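You operate a simulated robot arm through the tools that you are given. There is no shell and no other tool. Be economical: measure what you need, move in short steps, check, and stop when the job is done.

You are at the controls of a simulated robot arm. One attempt, no reset.

JOB
Brush the dusty filter clean in the zinc tray and stand it in the rack's free place.
Fine: lay it flat in the tray, dust up; put the brush back; leave the other filters. Set down upright: block brush, white air filter. What is to be rubbed or washed off counts as gone when no trace of it is left.
Where things are to end (x, y in the base frame): white air filter within 30 mm of [600, 380].

Only the result counts: the job must be done as asked and must still hold three seconds after the hand-in. Knocking over, shifting, dropping, spilling or breaking anything else fails it.

ROBOT AND FRAMES
A 7-joint arm with a two-finger parallel gripper, fixed in place. Base frame: the origin is at the foot of the arm, x ahead of it, y to its left, z up; the work surface is at about z = 880. Units: mm, degrees, N and s.
With the tool pointing down near the work surface it reaches from about 340 to 760 mm from the base axis. Its first joint turns from -115.0 to 115.0 degrees. Payload 3.91 kg.
The tool frame sits at the grasp point between the pads (the TCP): z along the fingers, y along the line on which they close. The tips reach 30 mm beyond it. The gripper opens to 110 mm. The fingers are 20 mm wide and 10 mm thick; the gripper's body (48 by 112 mm) begins 55 mm behind the TCP.
Orientation is that of the tool frame in the base frame, as a unit quaternion [w, x, y, z]. With the fingers straight down and closing along the base's y, the tool's x points along the base's -x, its y along +y and its z along -z.

CONTROLS
- The arm moves only by the tool send_rows. Its argument "moves" is one flat list of numbers, 7 for each row, row after row: the shift along the tool's x, y, z in units of 40 mm (1.0 is 40 mm), then the turn, a rotation vector about the tool's x, y, z in units of 6 degrees (1.0 is 6 degrees), then the closure, from 0 (fully open) to 1 (shut). In form: [tx, ty, tz, ax, ay, az, jaw, tx, ty, tz, ax, ay, az, jaw, ...]. A call has 1 to 12 rows; each row shifts and turns the commanded pose from where the row before left it, along the tool's axes as they then stand. A call with a number of a shift or a turn outside -1 to 1 is refused whole. Rows are played at 5 a second. More than 50 mm and 8.6 degrees between two rows, or a gripper value outside its range, and nothing of the call is played. Where a pose cannot be reached the arm comes as near as it can. A force on the tool above 90 N (or 10 N above the force at the start of the call, whichever is more), or a blocked arm, ends the call early, and 0.2 s more pass. Each finger travels about 108 mm/s and halts on what it meets, pressing with about 22 N; the grip force reading is that of the motor and also rises with nothing between the fingers. The clock runs only during rows and for 0.2 s after the last one: add rows that do not move to give the fingers time. It gives the time, the measured TCP pose, the force on the tool (base axes), the opening and the grip force at its end, in the units of the frame above (readings bear some noise), with the torque about the TCP (base axes, N m) and any sound that the robot's microphone picked up, and new pictures: "pictures" is both (left out), scene, wrist or none.
- Cameras (640 x 400 px; columns grow to the right, rows downward): "scene" is fixed at [52.1, 649, 1479.9]; the picture's right is [-0.69, -0.73, 0.00], its down [-0.46, 0.44, -0.77] and it looks along [0.56, -0.53, -0.63] (base axes); focal length 310 px, centre (320, 200). "wrist" rides on the gripper at [72, 17, -103] in the tool frame; the picture's right is [-0.23, 0.97, 0.00], its down [-0.76, -0.18, -0.62] and it looks along [-0.61, -0.14, 0.78] (tool axes); focal length 222 px, centre (320, 200). There is no depth. A picture from a camera that has moved, and an enlarged one, comes with that camera's place and axes in the base frame and with its lens.
- lift_body(by): slides the trunk up (or, below 0, down) by that many mm; the arm rides with it, the base frame stays. It gives what a move gives, with no picture.
- zoom(camera, box): a new picture of the part [left, top, right, bottom] of that camera's present view, enlarged. No time passes.
- sign_off(): hands the job in; it is judged then, once.

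Work in short steps. Places have to be worked out from the pictures, the camera data and where the tool is seen: move nearer, look again, correct. Check each grasp and each placing, and mend what went wrong. You have 120 turns and 200 pictures in all, those below and enlarged ones among them. Open the gripper and draw the arm clear of the work before you hand the job in, unless the task says otherwise; then end with one line.

The tools are called by a JSON object that holds its "name" and its "arguments". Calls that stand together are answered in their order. send_rows: Moves the arm, as the interface text tells. Its arguments: {"type":"object","properties":{"moves":{"type":"array"},"pictures":{"type":"string","enum":["both","scene","wrist","none"]}},"required":["moves"]} The other tools are called the same way: lift_body (by) slides the trunk up or down; zoom (camera, box) takes an enlarged picture of a part of a camera's view; sign_off () hands the job in.

At the start:

```text
t: 0.0
eef_pos: [289.2, 274.1, 1237.7]
tcp_rot: [0.0, 0.0, 1.0, -0.001]
contact_force: [0.1, -0.6, -0.1]
ft_torque: [-0.01, -0.01, 0.01]
finger_gap: 110.2
gripper_force: 0.0
trunk travel left (down, up): [-800.0, 190.0]
```

scene: 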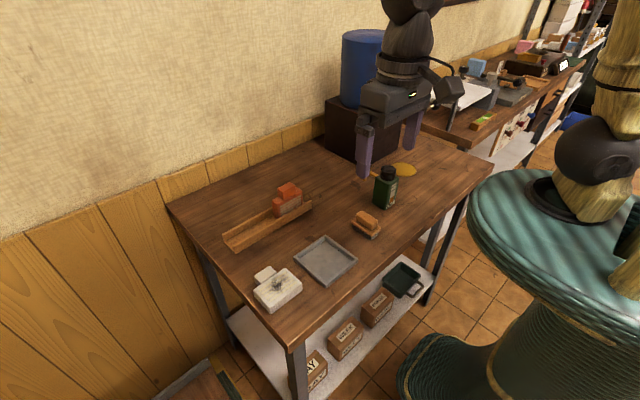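
wrist: 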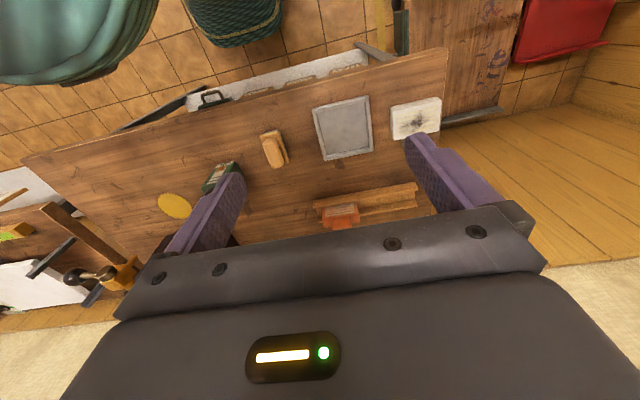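

I'll look closely at the table first: tray, rack, brush and the dusty filter.

{"name": "zoom", "arguments": {"camera": "scene", "box": [160, 160, 420, 322]}}

{"name": "zoom", "arguments": {"camera": "wrist", "box": [150, 60, 470, 260]}}

```text
2.46 times, centred on (290, 241) of scene
camera zoom: at [52.1, 649.0, 1479.9], right [-0.69, -0.73, 0.0], down [-0.46, 0.44, -0.77], along [0.56, -0.53, -0.63], focal length 762 px, centre (394, 99)
```

zoom: 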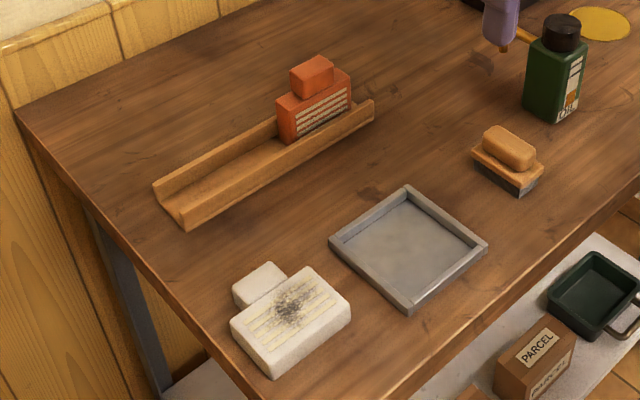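

```text
2.00 times, centred on (310, 160) of wrist
camera zoom: at [218.4, 290.0, 1341.1], right [0.23, 0.97, 0.0], down [0.76, -0.18, 0.62], along [0.61, -0.14, -0.78], focal length 444 px, centre (340, 280)
```

zoom: 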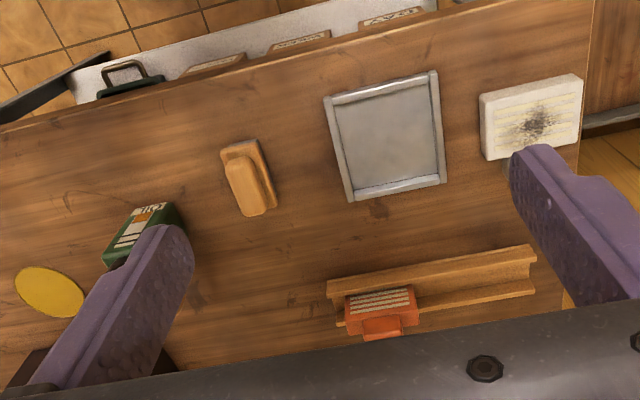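

The camera estimate puts the dusty filter near (400,445), tray near (402,298), brush near (404,143) and rack near x≈600. I move the hand so the wrist camera looks at the filter from nearer.

{"name": "send_rows", "arguments": {"moves": [0, 0.8, 0.8, 0, 0, 0, 0, 0, 0.8, 0.8, 0, 0, 0, 0, 0, 0.8, 0.8, 0, 0, 0, 0, 0, 0.8, 0.8, 0, 0, 0, 0, 0, 0.8, 0.8, 0, 0, 0, 0], "pictures": "both"}}

```text
t: 1.2
eef_pos: [287.0, 437.2, 1075.1]
tcp_rot: [0.0, 0.0, 1.0, -0.001]
contact_force: [0.2, -0.1, 0.4]
ft_torque: [-0.02, 0.01, 0.0]
finger_gap: 109.9
gripper_force: 0.1
trunk travel left (down, up): [-800.0, 190.0]
camera wrist: at [217.0, 453.4, 1179.0], right [0.23, 0.97, 0.0], down [0.76, -0.18, 0.62], along [0.61, -0.14, -0.78], focal length 222 px, centre (320, 200)
```

scene: 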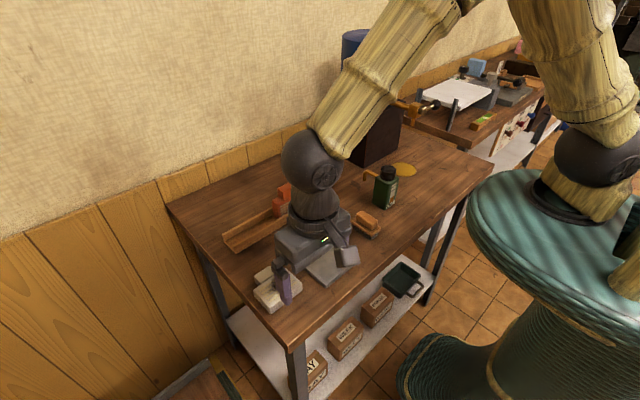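
wrist: 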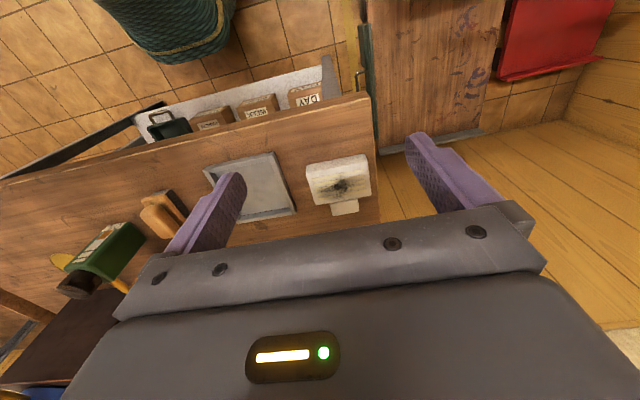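

{"name": "zoom", "arguments": {"camera": "wrist", "box": [190, 130, 390, 255]}}

```text
3.20 times, centred on (290, 192) of wrist
camera zoom: at [217.0, 453.4, 1179.0], right [0.23, 0.97, 0.0], down [0.76, -0.18, 0.62], along [0.61, -0.14, -0.78], focal length 711 px, centre (416, 224)
```

zoom: 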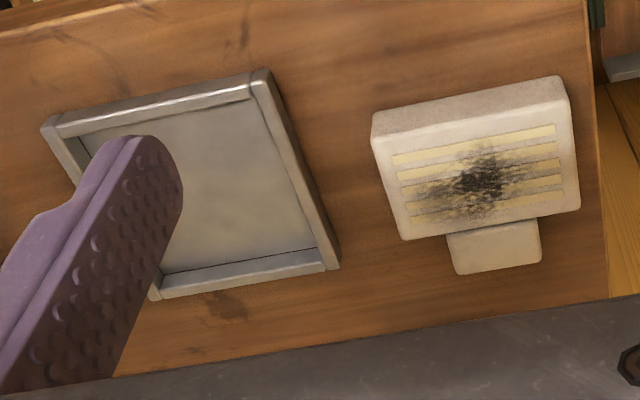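

The filter measures about x 378–438, y 396–484, 27 tall, with a tab reaching to x≈470; the tray is roughly 116 x 108 outside. I move over the tray to measure its inside better.

{"name": "send_rows", "arguments": {"moves": [0, -0.85, 0.1, 0, 0, 0, 0, 0, -0.85, 0.2, 0, 0, 0, 0, 0, -0.85, 0.2, 0, 0, 0, 0, 0, -0.85, 0.2, 0, 0, 0, 0, 0, 0, 0, 0, 0, 0, 0], "pictures": "none"}}

{"name": "zoom", "arguments": {"camera": "wrist", "box": [220, 100, 460, 250]}}

```text
t: 2.4
eef_pos: [290.1, 297.7, 1049.4]
tcp_rot: [0.0, -0.001, 1.0, 0.0]
contact_force: [-0.5, -0.2, 0.1]
ft_torque: [-0.02, 0.0, -0.02]
finger_gap: 109.9
gripper_force: 0.1
trunk travel left (down, up): [-800.0, 190.0]
```

```text
2.67 times, centred on (340, 175) of wrist
camera zoom: at [219.2, 313.2, 1153.4], right [0.23, 0.97, 0.0], down [0.76, -0.18, 0.62], along [0.61, -0.14, -0.78], focal length 592 px, centre (267, 267)
```

zoom: 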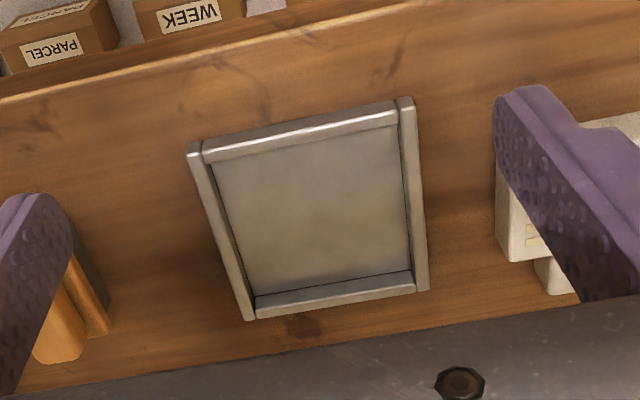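

Tray: about x 342–463, y 243–353 outside, inside near 100 × 92. The filter is nearly that big, so I go closer over the filter to measure it precisely.

{"name": "send_rows", "arguments": {"moves": [0, 0.85, 0.3, 0, 0, 0, 0, 0, 0.85, 0.4, 0, 0, 0, 0, 0, 0.85, 0.3, 0, 0, 0, 0, 0, 0.85, 0.3, 0, 0, 0, 0, 0, 0, 0, 0, 0, 0, 0], "pictures": "none"}}

{"name": "zoom", "arguments": {"camera": "wrist", "box": [220, 100, 460, 250]}}

```text
t: 3.6
eef_pos: [289.6, 435.0, 997.7]
tcp_rot: [0.0, 0.0, 1.0, 0.0]
contact_force: [0.4, 0.5, -0.9]
ft_torque: [0.01, 0.0, -0.02]
finger_gap: 110.1
gripper_force: 0.1
trunk travel left (down, up): [-800.0, 190.0]
```

```text
2.67 times, centred on (340, 175) of wrist
camera zoom: at [218.8, 450.6, 1102.0], right [0.23, 0.97, 0.0], down [0.76, -0.18, 0.62], along [0.61, -0.14, -0.78], focal length 592 px, centre (267, 267)
```

zoom: 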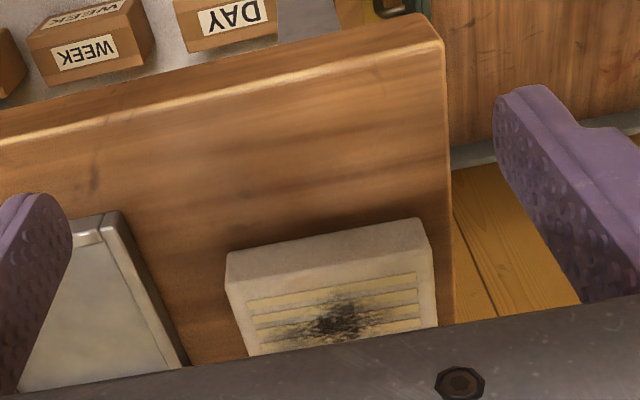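

The filter is about 88–90 wide (y 394–483), 25 thick, front at x≈380, no yaw to speak of. I move above it, and then will lower.

{"name": "send_rows", "arguments": {"moves": [-0.8, 0.1, 0, 0, 0, 0, 0, -0.8, 0, 0, 0, 0, 0, 0, -0.8, 0, 0, 0, 0, 0, 0, -0.6, 0, 0.3, 0, 0, 0, 0, 0, 0, 0.5, 0, 0, 0, 0, 0, 0, 0, 0, 0, 0, 0], "pictures": "both"}}

```text
t: 5.0
eef_pos: [409.5, 438.5, 965.3]
tcp_rot: [0.0, 0.001, 1.0, 0.0]
contact_force: [-0.6, -0.7, -0.3]
ft_torque: [0.02, 0.01, -0.03]
finger_gap: 110.0
gripper_force: 0.1
trunk travel left (down, up): [-800.0, 190.0]
camera wrist: at [339.0, 453.7, 1069.5], right [0.23, 0.97, 0.0], down [0.76, -0.18, 0.62], along [0.61, -0.14, -0.78], focal length 222 px, centre (320, 200)
```

scene: 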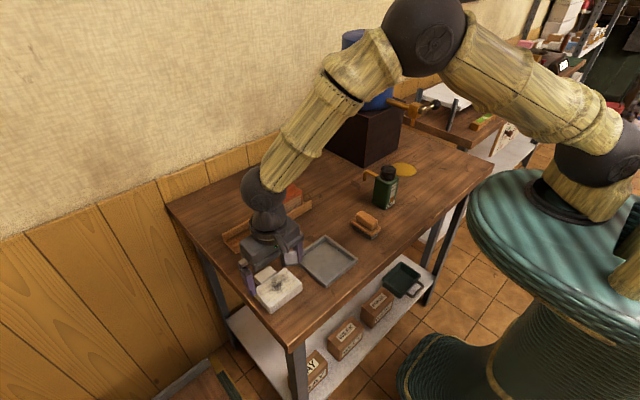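
wrist: 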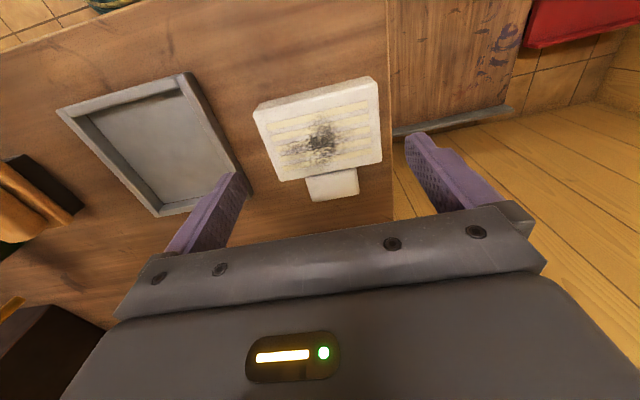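

Refined: filter body centre ≈ (408, 440.5). Lowering so that the tips end around z 887 and closing on its y sides.

{"name": "send_rows", "arguments": {"moves": [0, 0.05, 0.6, 0, 0, 0, 0, 0, 0, 0.6, 0, 0, 0, 0, 0, 0, 0, 0, 0, 0, 0, 0, 0, 0, 0, 0, 0, 0.5, 0, 0, 0, 0, 0, 0, 1, 0, 0, 0, 0, 0, 0, 1], "pictures": "wrist"}}

```text
t: 6.4
eef_pos: [410.7, 441.0, 916.6]
tcp_rot: [0.0, 0.0, 1.0, 0.0]
contact_force: [-0.1, 0.0, 1.3]
ft_torque: [0.1, 0.01, 0.05]
finger_gap: 89.3
gripper_force: 22.2
trunk travel left (down, up): [-800.0, 190.0]
camera wrist: at [339.3, 456.5, 1019.8], right [0.23, 0.97, 0.0], down [0.76, -0.18, 0.62], along [0.61, -0.14, -0.78], focal length 222 px, centre (320, 200)
```

wrist: 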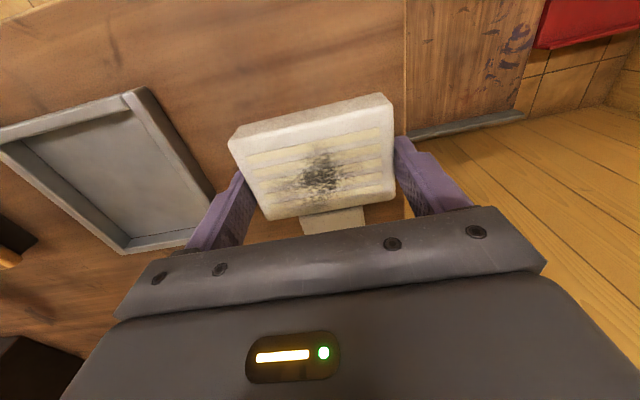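

Gripped at width 89 mm. Lifting straight up 70 mm and checking.

{"name": "send_rows", "arguments": {"moves": [0, 0, -0.3, 0, 0, 0, 1, 0, 0, -0.5, 0, 0, 0, 1, 0, 0, -0.5, 0, 0, 0, 1, 0, 0, -0.5, 0, 0, 0, 1, 0, 0, 0, 0, 0, 0, 1], "pictures": "both"}}

{"name": "zoom", "arguments": {"camera": "wrist", "box": [0, 80, 240, 230]}}

```text
t: 7.6
eef_pos: [409.6, 441.6, 986.1]
tcp_rot: [0.0, 0.0, 1.0, -0.001]
contact_force: [0.3, 1.0, -1.1]
ft_torque: [0.0, 0.03, -0.03]
finger_gap: 89.4
gripper_force: 22.2
trunk travel left (down, up): [-800.0, 190.0]
camera wrist: at [338.5, 458.2, 1090.6], right [0.23, 0.97, 0.0], down [0.76, -0.18, 0.62], along [0.61, -0.14, -0.78], focal length 222 px, centre (320, 200)
```

scene: 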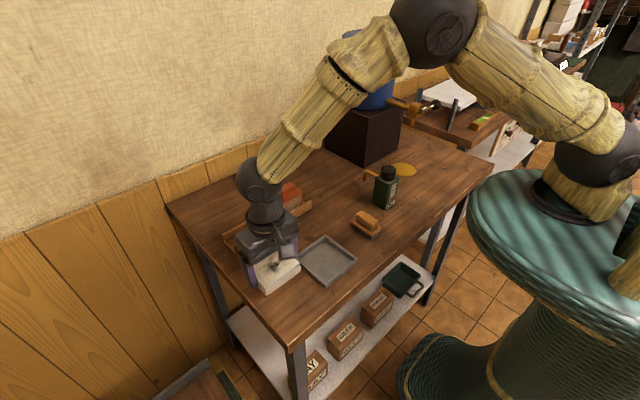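
wrist: 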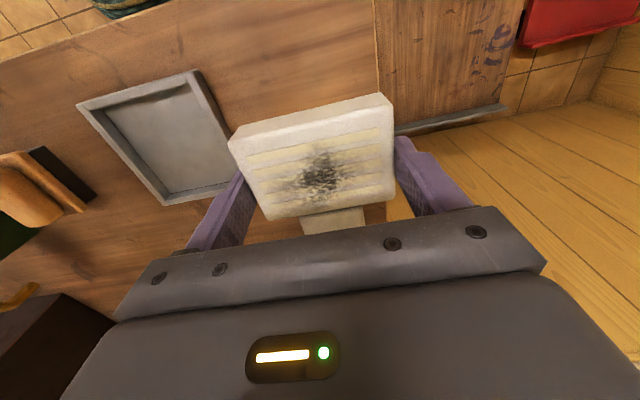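

```text
2.67 times, centred on (120, 155) of wrist
camera zoom: at [338.5, 458.2, 1090.6], right [0.23, 0.97, 0.0], down [0.76, -0.18, 0.62], along [0.61, -0.14, -0.78], focal length 592 px, centre (853, 320)
```

zoom: 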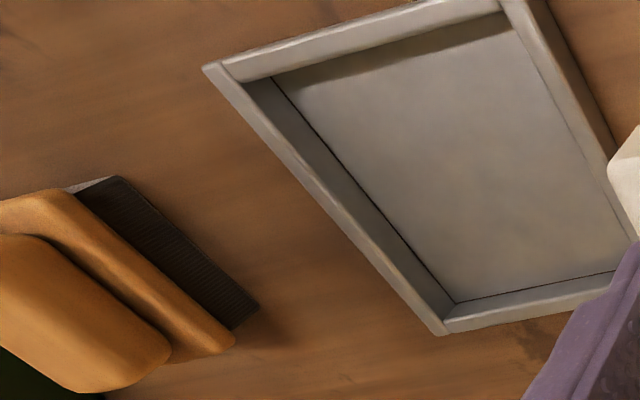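

Tray inside is roughly x 352–451, y 252–345, rim top z≈894, so the fit is snug. I carry the filter over so that body plus tab is centred (TCP ≈ (386, 298.5)), stopping above the rim to look.

{"name": "send_rows", "arguments": {"moves": [0.1, -0.7, 0, 0, 0, 0, 1, 0.1, -0.7, 0, 0, 0, 0, 1, 0.1, -0.7, 0, 0, 0, 0, 1, 0.15, -0.7, 0, 0, 0, 0, 1, 0.14, -0.77, 0, 0, 0, 0, 1, 0, 0, 0.5, 0, 0, 0, 1, 0, 0, 0.5, 0, 0, 0, 1, 0, 0, 0, 0, 0, 0, 1], "pictures": "both"}}

{"name": "zoom", "arguments": {"camera": "wrist", "box": [200, 80, 440, 230]}}

{"name": "zoom", "arguments": {"camera": "scene", "box": [240, 200, 400, 300]}}

```text
t: 9.4
eef_pos: [386.4, 295.6, 949.3]
tcp_rot: [0.0, 0.0, 1.0, 0.0]
contact_force: [0.8, 0.0, -0.4]
ft_torque: [-0.02, 0.0, -0.03]
finger_gap: 89.2
gripper_force: 22.0
trunk travel left (down, up): [-800.0, 190.0]
camera wrist: at [315.7, 312.2, 1053.2], right [0.23, 0.97, 0.0], down [0.76, -0.18, 0.62], along [0.61, -0.14, -0.78], focal length 222 px, centre (320, 200)
```

scene: 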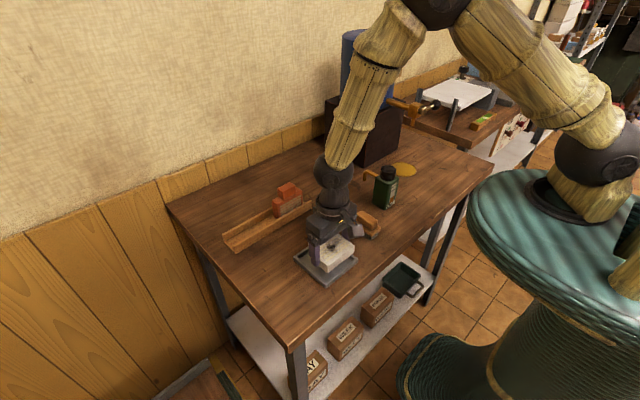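
wrist: 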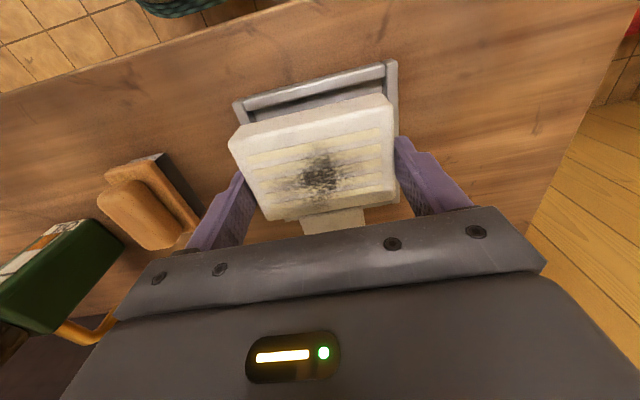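

```text
2.67 times, centred on (320, 155) of wrist
camera zoom: at [315.7, 312.2, 1053.2], right [0.23, 0.97, 0.0], down [0.76, -0.18, 0.62], along [0.61, -0.14, -0.78], focal length 592 px, centre (320, 320)
```

zoom: 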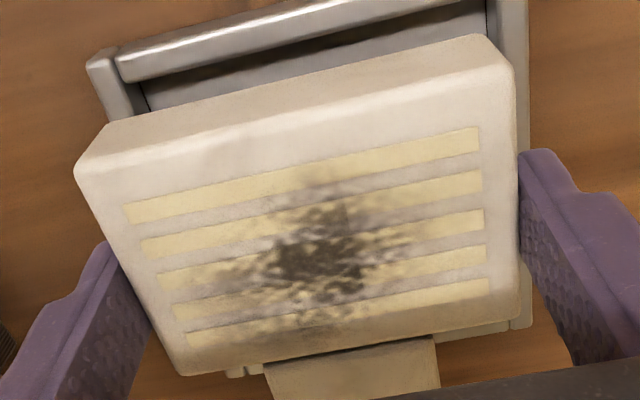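

```text
4.00 times, centred on (320, 250) of scene
camera zoom: at [52.1, 649.0, 1479.9], right [-0.69, -0.73, 0.0], down [-0.46, 0.44, -0.77], along [0.56, -0.53, -0.63], focal length 1238 px, centre (320, 0)
```

zoom: 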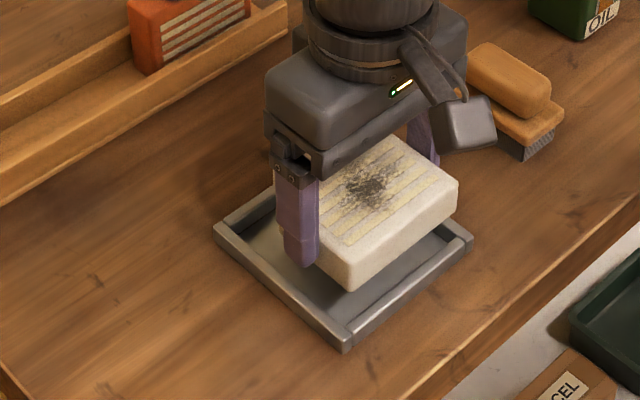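

Centre of the tray inside comes out at y≈298.6; the filter sits 3 mm to the low side and could go 1.5 mm toward the robot. I correct and lower in small steps to just above the floor.

{"name": "send_rows", "arguments": {"moves": [0.03, 0.075, 0, 0, 0, 0, 1, 0, 0, 0.25, 0, 0, 0, 1, 0, 0, 0.15, 0, 0, 0, 1, 0, 0, 0, 0, 0, 0, 1], "pictures": "wrist"}}

{"name": "zoom", "arguments": {"camera": "scene", "box": [270, 220, 370, 282]}}

{"name": "zoom", "arguments": {"camera": "wrist", "box": [200, 80, 440, 230]}}

```text
t: 10.4
eef_pos: [384.7, 299.7, 932.4]
tcp_rot: [0.0, -0.001, 1.0, 0.0]
contact_force: [0.5, -0.1, -0.1]
ft_torque: [0.01, -0.02, 0.01]
finger_gap: 89.2
gripper_force: 22.1
trunk travel left (down, up): [-800.0, 190.0]
camera wrist: at [313.8, 316.1, 1036.4], right [0.23, 0.97, 0.0], down [0.76, -0.18, 0.62], along [0.61, -0.14, -0.78], focal length 222 px, centre (320, 200)
```

wrist: 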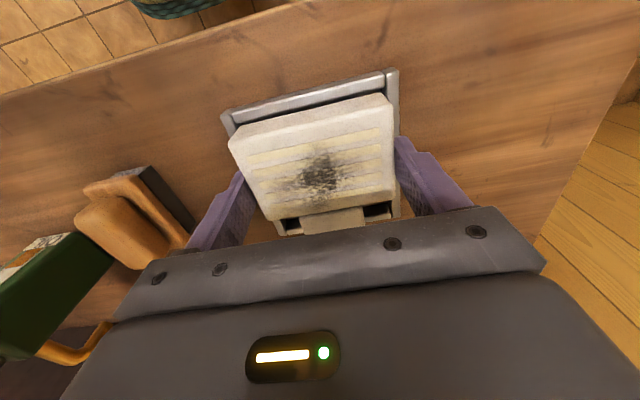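

```text
6.40 times, centred on (320, 251) of scene
camera zoom: at [52.1, 649.0, 1479.9], right [-0.69, -0.73, 0.0], down [-0.46, 0.44, -0.77], along [0.56, -0.53, -0.63], focal length 1982 px, centre (320, -126)
```

zoom: 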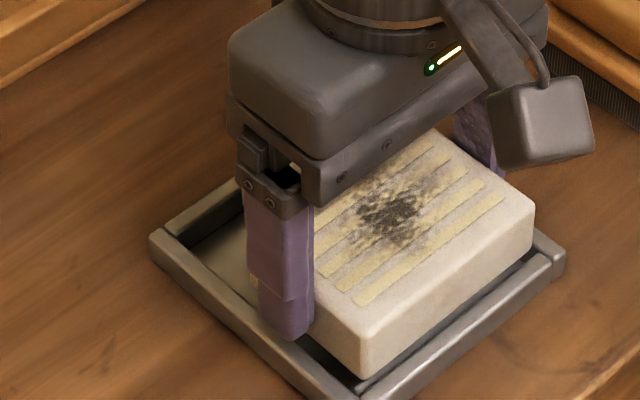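

```text
2.67 times, centred on (320, 155) of wrist
camera zoom: at [313.8, 316.1, 1036.4], right [0.23, 0.97, 0.0], down [0.76, -0.18, 0.62], along [0.61, -0.14, -0.78], focal length 592 px, centre (320, 320)
```

zoom: 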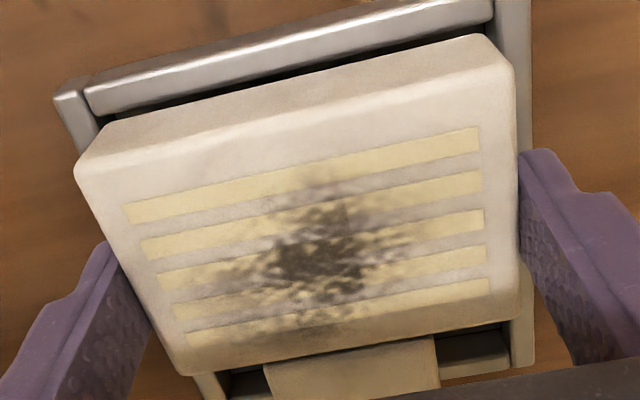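

The filter sits centred, about 1 mm clear each side and 2 mm at the front. Lowering slowly until it seats.

{"name": "send_rows", "arguments": {"moves": [0, 0, 0.1, 0, 0, 0, 1, 0, 0, 0.1, 0, 0, 0, 1, 0, 0, 0.05, 0, 0, 0, 1, 0, 0, 0, 0, 0, 0, 1], "pictures": "wrist"}}

{"name": "zoom", "arguments": {"camera": "scene", "box": [270, 220, 370, 282]}}

```text
t: 11.4
eef_pos: [384.3, 299.4, 922.9]
tcp_rot: [0.001, 0.001, 1.0, 0.0]
contact_force: [4.6, -1.2, 15.4]
ft_torque: [-0.11, 0.43, 0.02]
finger_gap: 89.5
gripper_force: 21.6
trunk travel left (down, up): [-800.0, 190.0]
camera wrist: at [314.2, 315.6, 1027.7], right [0.23, 0.97, 0.0], down [0.76, -0.18, 0.62], along [0.61, -0.14, -0.78], focal length 222 px, centre (320, 200)
```

wrist: 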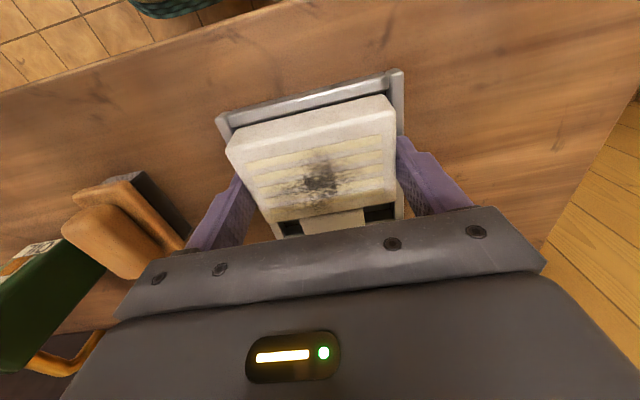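

```text
6.40 times, centred on (320, 251) of scene
camera zoom: at [52.1, 649.0, 1479.9], right [-0.69, -0.73, 0.0], down [-0.46, 0.44, -0.77], along [0.56, -0.53, -0.63], focal length 1982 px, centre (320, -126)
```

zoom: 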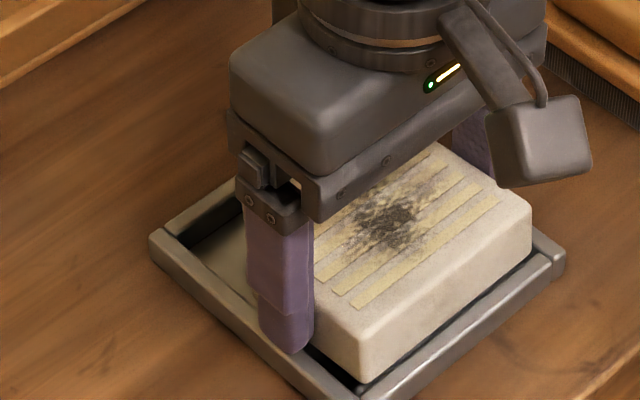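

Contact at about 28 mm toward the robot side: the front edge is riding the front rim. I lift a little, shift 2.5 mm outward in x, and lower again.

{"name": "send_rows", "arguments": {"moves": [0, 0, -0.2, 0, 0, 0, 1, -0.06, 0, 0, 0, 0, 0, 1, 0, 0, 0, 0, 0, 0, 1, 0, 0, 0.1, 0, 0, 0, 1, 0, 0, 0.1, 0, 0, 0, 1, 0, 0, 0, 0, 0, 0, 1], "pictures": "wrist"}}

{"name": "zoom", "arguments": {"camera": "wrist", "box": [200, 60, 440, 240]}}

```text
t: 12.8
eef_pos: [386.7, 300.1, 924.2]
tcp_rot: [0.001, 0.0, 1.0, 0.001]
contact_force: [0.5, 0.7, 15.0]
ft_torque: [-0.79, 0.11, 0.01]
finger_gap: 89.1
gripper_force: 21.7
trunk travel left (down, up): [-800.0, 190.0]
camera wrist: at [315.9, 315.9, 1027.6], right [0.23, 0.97, 0.0], down [0.76, -0.18, 0.62], along [0.61, -0.14, -0.78], focal length 222 px, centre (320, 200)
```

wrist: 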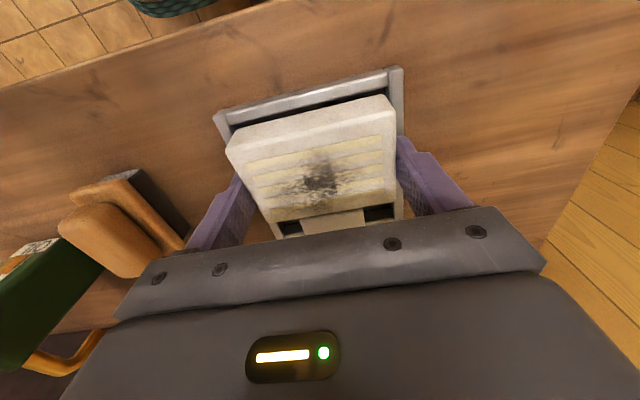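

```text
2.22 times, centred on (320, 150) of wrist
camera zoom: at [315.9, 315.9, 1027.6], right [0.23, 0.97, 0.0], down [0.76, -0.18, 0.62], along [0.61, -0.14, -0.78], focal length 494 px, centre (320, 311)
```

zoom: 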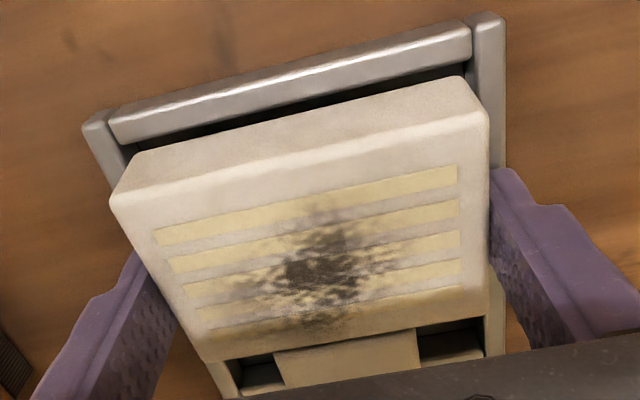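

The remaining contact is the low-y finger tip on the side rim (tips at rim height), so the filter is ~4 mm over the floor. I back off 1.5 mm, recentre y by −1.2 mm and release, letting it settle.

{"name": "send_rows", "arguments": {"moves": [0, -0.03, -0.04, 0, 0, 0, 1, 0, 0, 0, 0, 0, 0, 1, 0, 0, 0, 0, 0, 0, 0.1, 0, 0, 0, 0, 0, 0, 0, 0, 0, -0.4, 0, 0, 0, 0, 0, 0, -0.8, 0, 0, 0, 0, 0, 0, -0.8, 0, 0, 0, 0, 0, 0, 0, 0, 0, 0, 0], "pictures": "both"}}

{"name": "zoom", "arguments": {"camera": "wrist", "box": [200, 60, 440, 240]}}

{"name": "zoom", "arguments": {"camera": "scene", "box": [270, 220, 370, 282]}}

```text
t: 14.6
eef_pos: [388.6, 297.7, 1003.4]
tcp_rot: [0.0, 0.0, 1.0, -0.001]
contact_force: [-0.2, 0.1, 0.1]
ft_torque: [0.02, -0.01, 0.0]
finger_gap: 110.0
gripper_force: 0.1
trunk travel left (down, up): [-800.0, 190.0]
camera wrist: at [316.7, 313.8, 1107.0], right [0.23, 0.97, 0.0], down [0.76, -0.18, 0.62], along [0.61, -0.14, -0.78], focal length 222 px, centre (320, 200)
```

scene: 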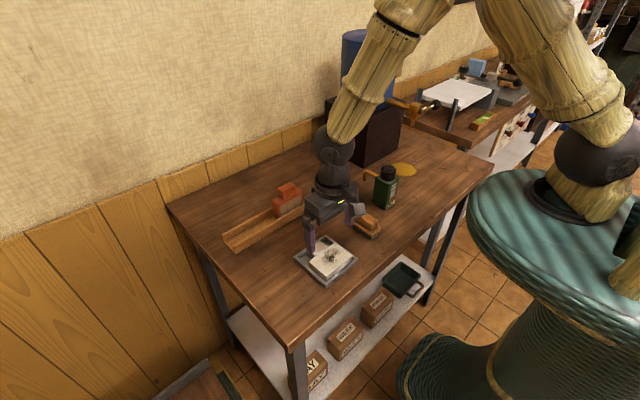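
wrist: 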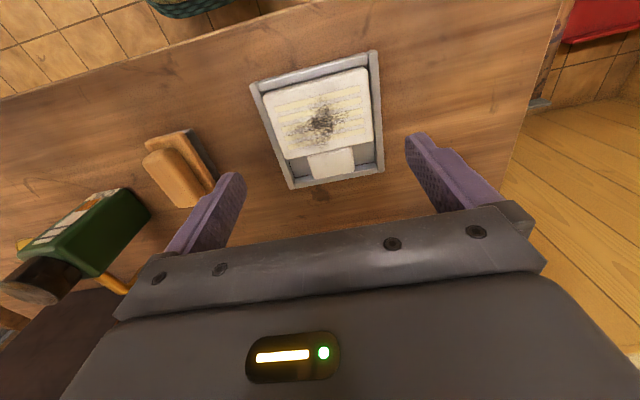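

```text
2.22 times, centred on (320, 150) of wrist
camera zoom: at [316.7, 313.8, 1107.0], right [0.23, 0.97, 0.0], down [0.76, -0.18, 0.62], along [0.61, -0.14, -0.78], focal length 494 px, centre (320, 311)
```

zoom: 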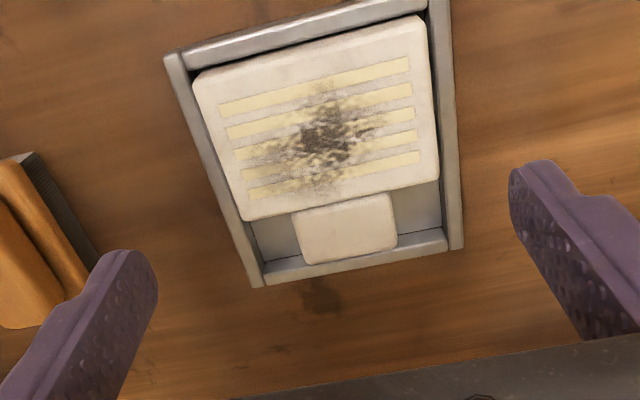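

```text
6.40 times, centred on (320, 251) of scene
camera zoom: at [52.1, 649.0, 1479.9], right [-0.69, -0.73, 0.0], down [-0.46, 0.44, -0.77], along [0.56, -0.53, -0.63], focal length 1982 px, centre (320, -126)
```

zoom: 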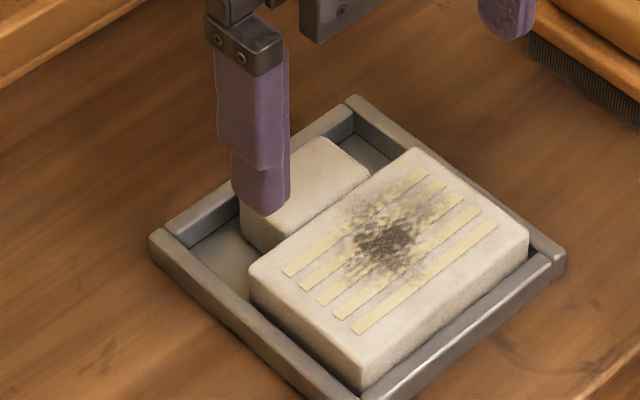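

The filter lies flat inside the tray, dust up. Now to the brush: I move so that the wrist camera sees it.

{"name": "send_rows", "arguments": {"moves": [0.55, -0.75, -0.1, 0, 0, 0, 0, 0.55, -0.75, 0, 0, 0, 0, 0, 0.55, -0.75, 0, 0, 0, 0, 0, 0.55, -0.75, 0, 0, 0, 0, 0, 0, -0.3, 0, 0, 0, 0, 0, 0, 0, 0, 0, 0, 0, 0], "pictures": "wrist"}}

{"name": "zoom", "arguments": {"camera": "wrist", "box": [200, 60, 440, 210]}}

{"name": "zoom", "arguments": {"camera": "scene", "box": [320, 160, 420, 250]}}

```text
t: 16.0
eef_pos: [297.6, 165.7, 1008.0]
tcp_rot: [0.0, 0.0, 1.0, 0.0]
contact_force: [-0.5, 0.4, -1.3]
ft_torque: [0.0, 0.02, 0.0]
finger_gap: 109.9
gripper_force: 0.1
trunk travel left (down, up): [-800.0, 190.0]
camera wrist: at [227.1, 181.8, 1112.0], right [0.23, 0.97, 0.0], down [0.76, -0.18, 0.62], along [0.61, -0.14, -0.78], focal length 222 px, centre (320, 200)
```

wrist: 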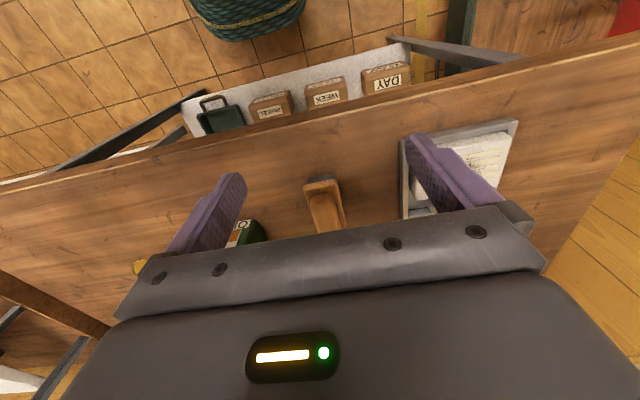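

```text
2.67 times, centred on (320, 135) of wrist
camera zoom: at [227.1, 181.8, 1112.0], right [0.23, 0.97, 0.0], down [0.76, -0.18, 0.62], along [0.61, -0.14, -0.78], focal length 592 px, centre (320, 373)
```

zoom: 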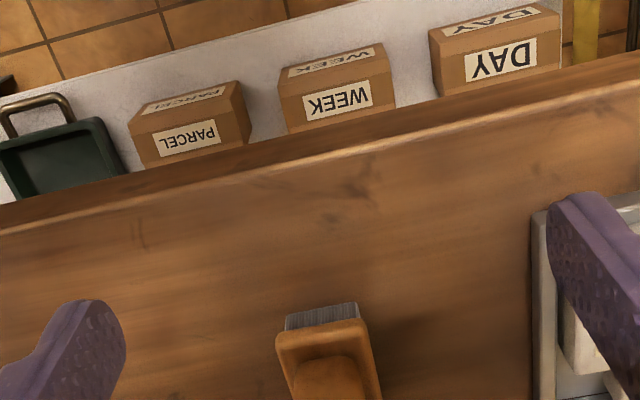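

```text
4.44 times, centred on (370, 205) of scene
camera zoom: at [52.1, 649.0, 1479.9], right [-0.69, -0.73, 0.0], down [-0.46, 0.44, -0.77], along [0.56, -0.53, -0.63], focal length 1376 px, centre (98, 178)
```

zoom: 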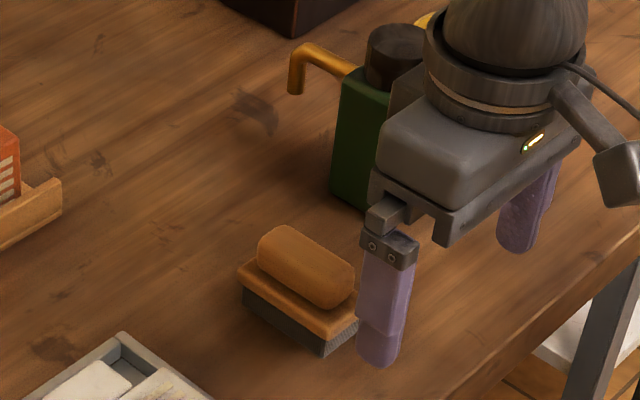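

Brush partly hidden; moving 75 mm forward in x at this height shows it from above.

{"name": "send_rows", "arguments": {"moves": [-0.9, 0, 0, 0, 0, 0, 0, -0.9, 0, 0, 0, 0, 0, 0, 0, 0, 0, 0, 0, 0, 0], "pictures": "none"}}

{"name": "zoom", "arguments": {"camera": "wrist", "box": [200, 60, 440, 210]}}

```text
t: 16.8
eef_pos: [367.8, 166.4, 1007.9]
tcp_rot: [0.0, 0.0, 1.0, 0.0]
contact_force: [0.6, 1.2, -0.1]
ft_torque: [0.01, -0.06, 0.0]
finger_gap: 109.8
gripper_force: 0.1
trunk travel left (down, up): [-800.0, 190.0]
```

```text
2.67 times, centred on (320, 135) of wrist
camera zoom: at [298.1, 182.7, 1111.7], right [0.23, 0.97, 0.0], down [0.76, -0.18, 0.62], along [0.61, -0.14, -0.78], focal length 592 px, centre (320, 373)
```

zoom: 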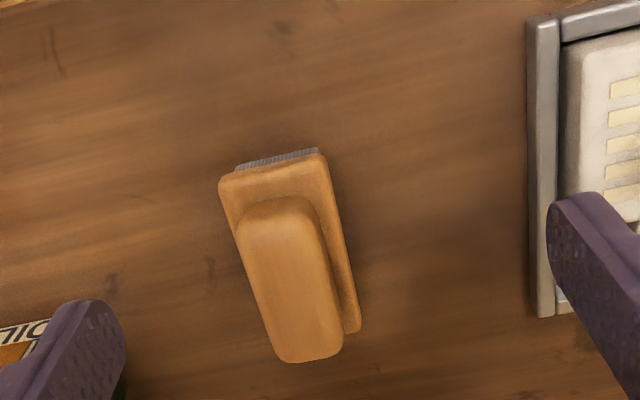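

Brush: plate about x 366–438, y 130–168, handle about y 137–162, so the centre is (402, 149). I go above it, partly closing the jaws, and down to z≈965 to check.

{"name": "send_rows", "arguments": {"moves": [-0.43, -0.43, 0, 0, 0, 0, 0.2, -0.43, 0, 0.2, 0, 0, 0, 0.4, 0, 0, 0.45, 0, 0, 0, 0.4, 0, 0, 0.45, 0, 0, 0, 0.4, 0, 0, 0, 0, 0, 0, 0.4], "pictures": "both"}}

{"name": "zoom", "arguments": {"camera": "scene", "box": [330, 180, 410, 250]}}

```text
t: 18.0
eef_pos: [404.5, 150.6, 965.9]
tcp_rot: [0.0, 0.0, 1.0, -0.001]
contact_force: [-0.1, -0.2, -0.3]
ft_torque: [-0.01, -0.06, -0.04]
finger_gap: 65.9
gripper_force: 0.1
trunk travel left (down, up): [-800.0, 190.0]
camera wrist: at [334.3, 167.1, 1069.2], right [0.23, 0.97, 0.0], down [0.76, -0.18, 0.62], along [0.61, -0.14, -0.78], focal length 222 px, centre (320, 200)
```

scene: 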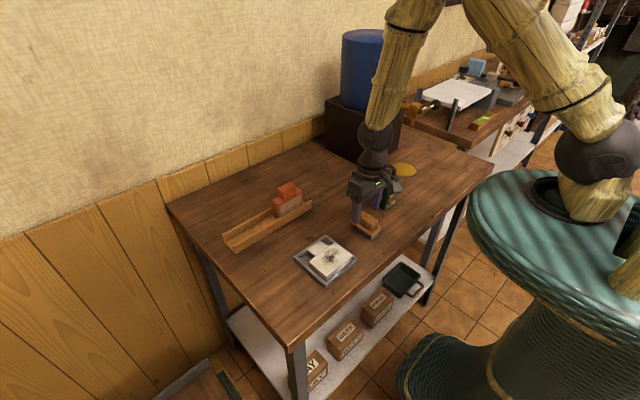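
wrist: 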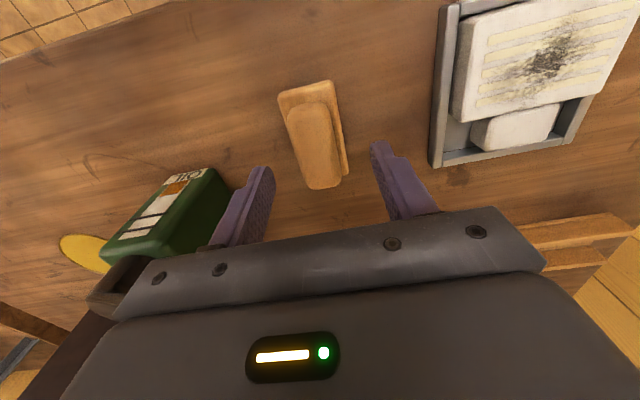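

```text
5.71 times, centred on (370, 215) of scene
camera zoom: at [52.1, 649.0, 1479.9], right [-0.69, -0.73, 0.0], down [-0.46, 0.44, -0.77], along [0.56, -0.53, -0.63], focal length 1769 px, centre (34, 114)
```

zoom: 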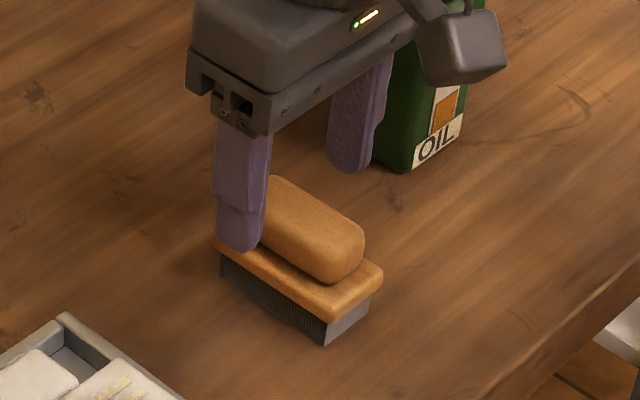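

Handle sits centred between the fingers. Lowering to TCP z≈941 (tips just above the plate) and closing on the handle.

{"name": "send_rows", "arguments": {"moves": [0, -0.02, 0.3, 0, 0, 0, 0.4, 0, 0, 0.3, 0, 0, 0, 0.4, 0, 0, 0, 0, 0, 0, 0.4, 0, 0, 0, 0, 0, 0, 0.8, 0, 0, 0, 0, 0, 0, 1, 0, 0, 0, 0, 0, 0, 1, 0, 0, 0, 0, 0, 0, 1], "pictures": "wrist"}}

{"name": "zoom", "arguments": {"camera": "scene", "box": [330, 180, 410, 250]}}

```text
t: 19.6
eef_pos: [405.0, 150.0, 940.9]
tcp_rot: [0.0, 0.001, 1.0, 0.0]
contact_force: [0.3, 1.5, -0.8]
ft_torque: [0.01, -0.01, 0.06]
finger_gap: 27.4
gripper_force: 21.7
trunk travel left (down, up): [-800.0, 190.0]
camera wrist: at [334.2, 165.7, 1044.7], right [0.23, 0.97, 0.0], down [0.76, -0.18, 0.62], along [0.61, -0.14, -0.78], focal length 222 px, centre (320, 200)
```

wrist: 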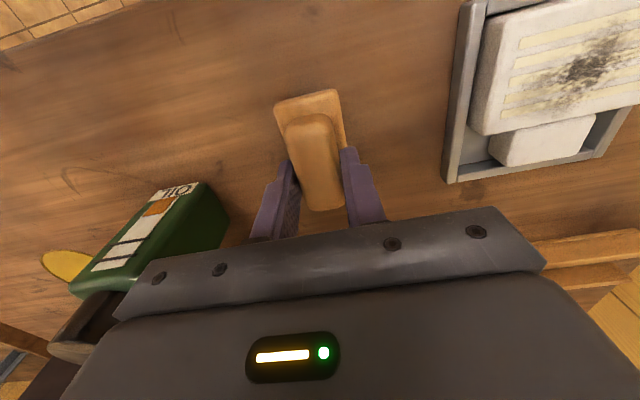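

```text
5.71 times, centred on (370, 215) of scene
camera zoom: at [52.1, 649.0, 1479.9], right [-0.69, -0.73, 0.0], down [-0.46, 0.44, -0.77], along [0.56, -0.53, -0.63], focal length 1769 px, centre (34, 114)
```

zoom: 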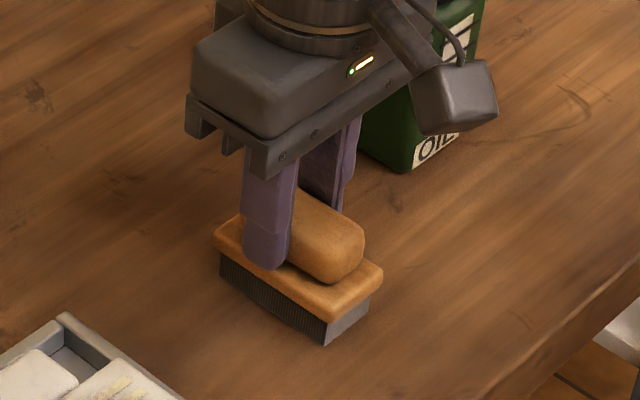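

Gripped (27 mm handle) at TCP (405, 150, 941) – the place to return it to. Lifting and carrying the brush over the low-y end of the filter, still well above.

{"name": "send_rows", "arguments": {"moves": [0, 0, -0.7, 0, 0, 0, 1, 0, 0, -0.7, 0, 0, 0, 1, 0, 0, -0.4, 0, 0, 0, 1, 0.15, 0.75, 0, 0, 0, 0, 1, 0.15, 0.75, 0, 0, 0, 0, 1, 0.13, 0.75, 0, 0, 0, 0, 1, 0, 0.7, 0, 0, 0, 0, 1, 0, 0, 0, 0, 0, 0, 1], "pictures": "both"}}

{"name": "zoom", "arguments": {"camera": "scene", "box": [270, 190, 398, 280]}}

```text
t: 21.4
eef_pos: [387.1, 267.0, 1011.5]
tcp_rot: [0.0, 0.0, 1.0, 0.001]
contact_force: [0.0, -0.6, -1.8]
ft_torque: [0.02, 0.01, 0.0]
finger_gap: 27.8
gripper_force: 22.0
trunk travel left (down, up): [-800.0, 190.0]
camera wrist: at [316.1, 283.2, 1115.8], right [0.23, 0.97, 0.0], down [0.76, -0.18, 0.62], along [0.61, -0.14, -0.78], focal length 222 px, centre (320, 200)
```

scene: 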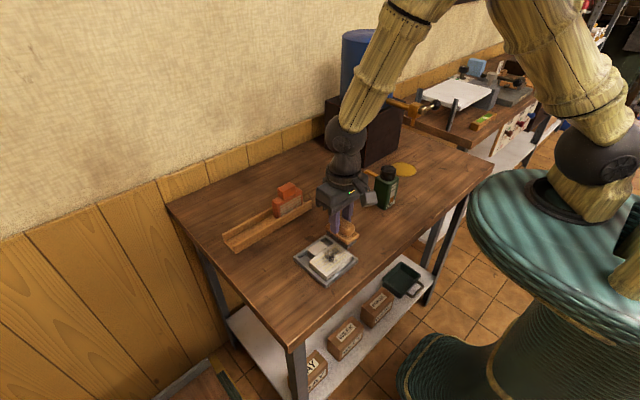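
wrist: 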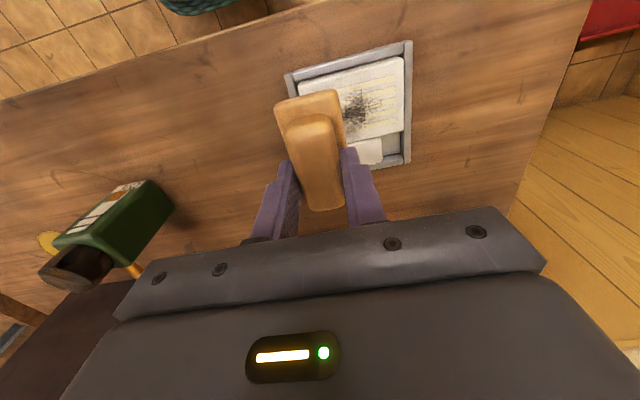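

```text
4.44 times, centred on (334, 235) of scene
camera zoom: at [52.1, 649.0, 1479.9], right [-0.69, -0.73, 0.0], down [-0.46, 0.44, -0.77], along [0.56, -0.53, -0.63], focal length 1376 px, centre (258, 44)
```

zoom: 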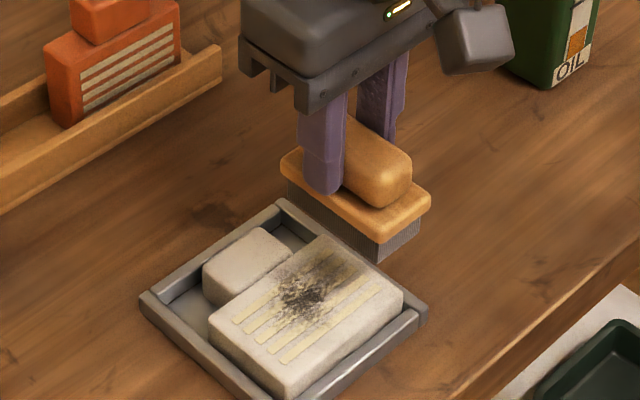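

Brush is lined up over the filter. Lowering to about first contact (TCP ≈ 969).

{"name": "send_rows", "arguments": {"moves": [0, 0.1, 0.45, 0, 0, 0, 1, 0, 0, 0.45, 0, 0, 0, 1, 0, 0, 0.1, 0, 0, 0, 1, 0, 0, 0.05, 0, 0, 0, 1, 0, 0, 0, 0, 0, 0, 1], "pictures": "none"}}

{"name": "zoom", "arguments": {"camera": "scene", "box": [270, 190, 398, 280]}}

```text
t: 22.6
eef_pos: [388.6, 269.3, 971.4]
tcp_rot: [0.001, 0.0, 1.0, 0.0]
contact_force: [-0.7, 0.3, -1.2]
ft_torque: [0.05, 0.0, -0.02]
finger_gap: 27.4
gripper_force: 21.9
trunk travel left (down, up): [-800.0, 190.0]
```

```text
4.44 times, centred on (334, 235) of scene
camera zoom: at [52.1, 649.0, 1479.9], right [-0.69, -0.73, 0.0], down [-0.46, 0.44, -0.77], along [0.56, -0.53, -0.63], focal length 1376 px, centre (258, 44)
```

zoom: 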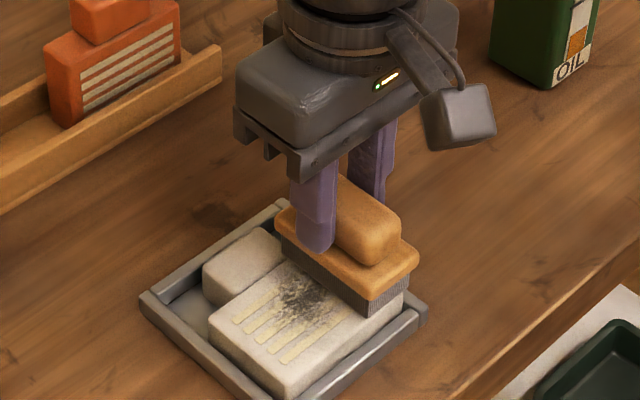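

Almost touching. A couple more millimetres down until the force shows contact.

{"name": "send_rows", "arguments": {"moves": [0, 0, 0.05, 0, 0, 0, 1, 0, 0, 0.05, 0, 0, 0, 1, 0, 0, 0, 0, 0, 0, 1], "pictures": "none"}}

```text
t: 23.4
eef_pos: [389.0, 270.6, 967.8]
tcp_rot: [0.001, 0.0, 1.0, 0.001]
contact_force: [0.2, -1.2, 9.8]
ft_torque: [-0.04, 0.02, -0.01]
finger_gap: 27.4
gripper_force: 22.6
trunk travel left (down, up): [-800.0, 190.0]
```

Contact at ~10 N. Now stroking along +y over the filter and back.

{"name": "send_rows", "arguments": {"moves": [0, 0.35, 0, 0, 0, 0, 1, 0, 0.35, 0, 0, 0, 0, 1, 0, 0.35, 0, 0, 0, 0, 1, 0, 0.35, 0, 0, 0, 0, 1, 0, 0.2, 0, 0, 0, 0, 1, 0, -0.35, 0, 0, 0, 0, 1, 0, -0.35, 0, 0, 0, 0, 1, 0, -0.35, 0, 0, 0, 0, 1, 0, -0.35, 0, 0, 0, 0, 1, 0, -0.2, 0, 0, 0, 0, 1, 0, 0, 0, 0, 0, 0, 1], "pictures": "none"}}

{"name": "zoom", "arguments": {"camera": "scene", "box": [270, 190, 398, 280]}}

```text
t: 25.8
eef_pos: [386.8, 270.5, 968.1]
tcp_rot: [0.0, 0.0, 1.0, 0.0]
contact_force: [-0.8, 8.6, 25.2]
ft_torque: [0.52, -0.08, 0.11]
finger_gap: 27.5
gripper_force: 22.4
trunk travel left (down, up): [-800.0, 190.0]
```

```text
4.44 times, centred on (334, 235) of scene
camera zoom: at [52.1, 649.0, 1479.9], right [-0.69, -0.73, 0.0], down [-0.46, 0.44, -0.77], along [0.56, -0.53, -0.63], focal length 1376 px, centre (258, 44)
```

zoom: 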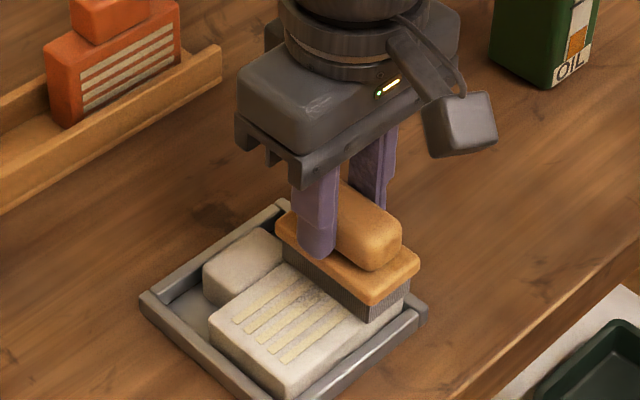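

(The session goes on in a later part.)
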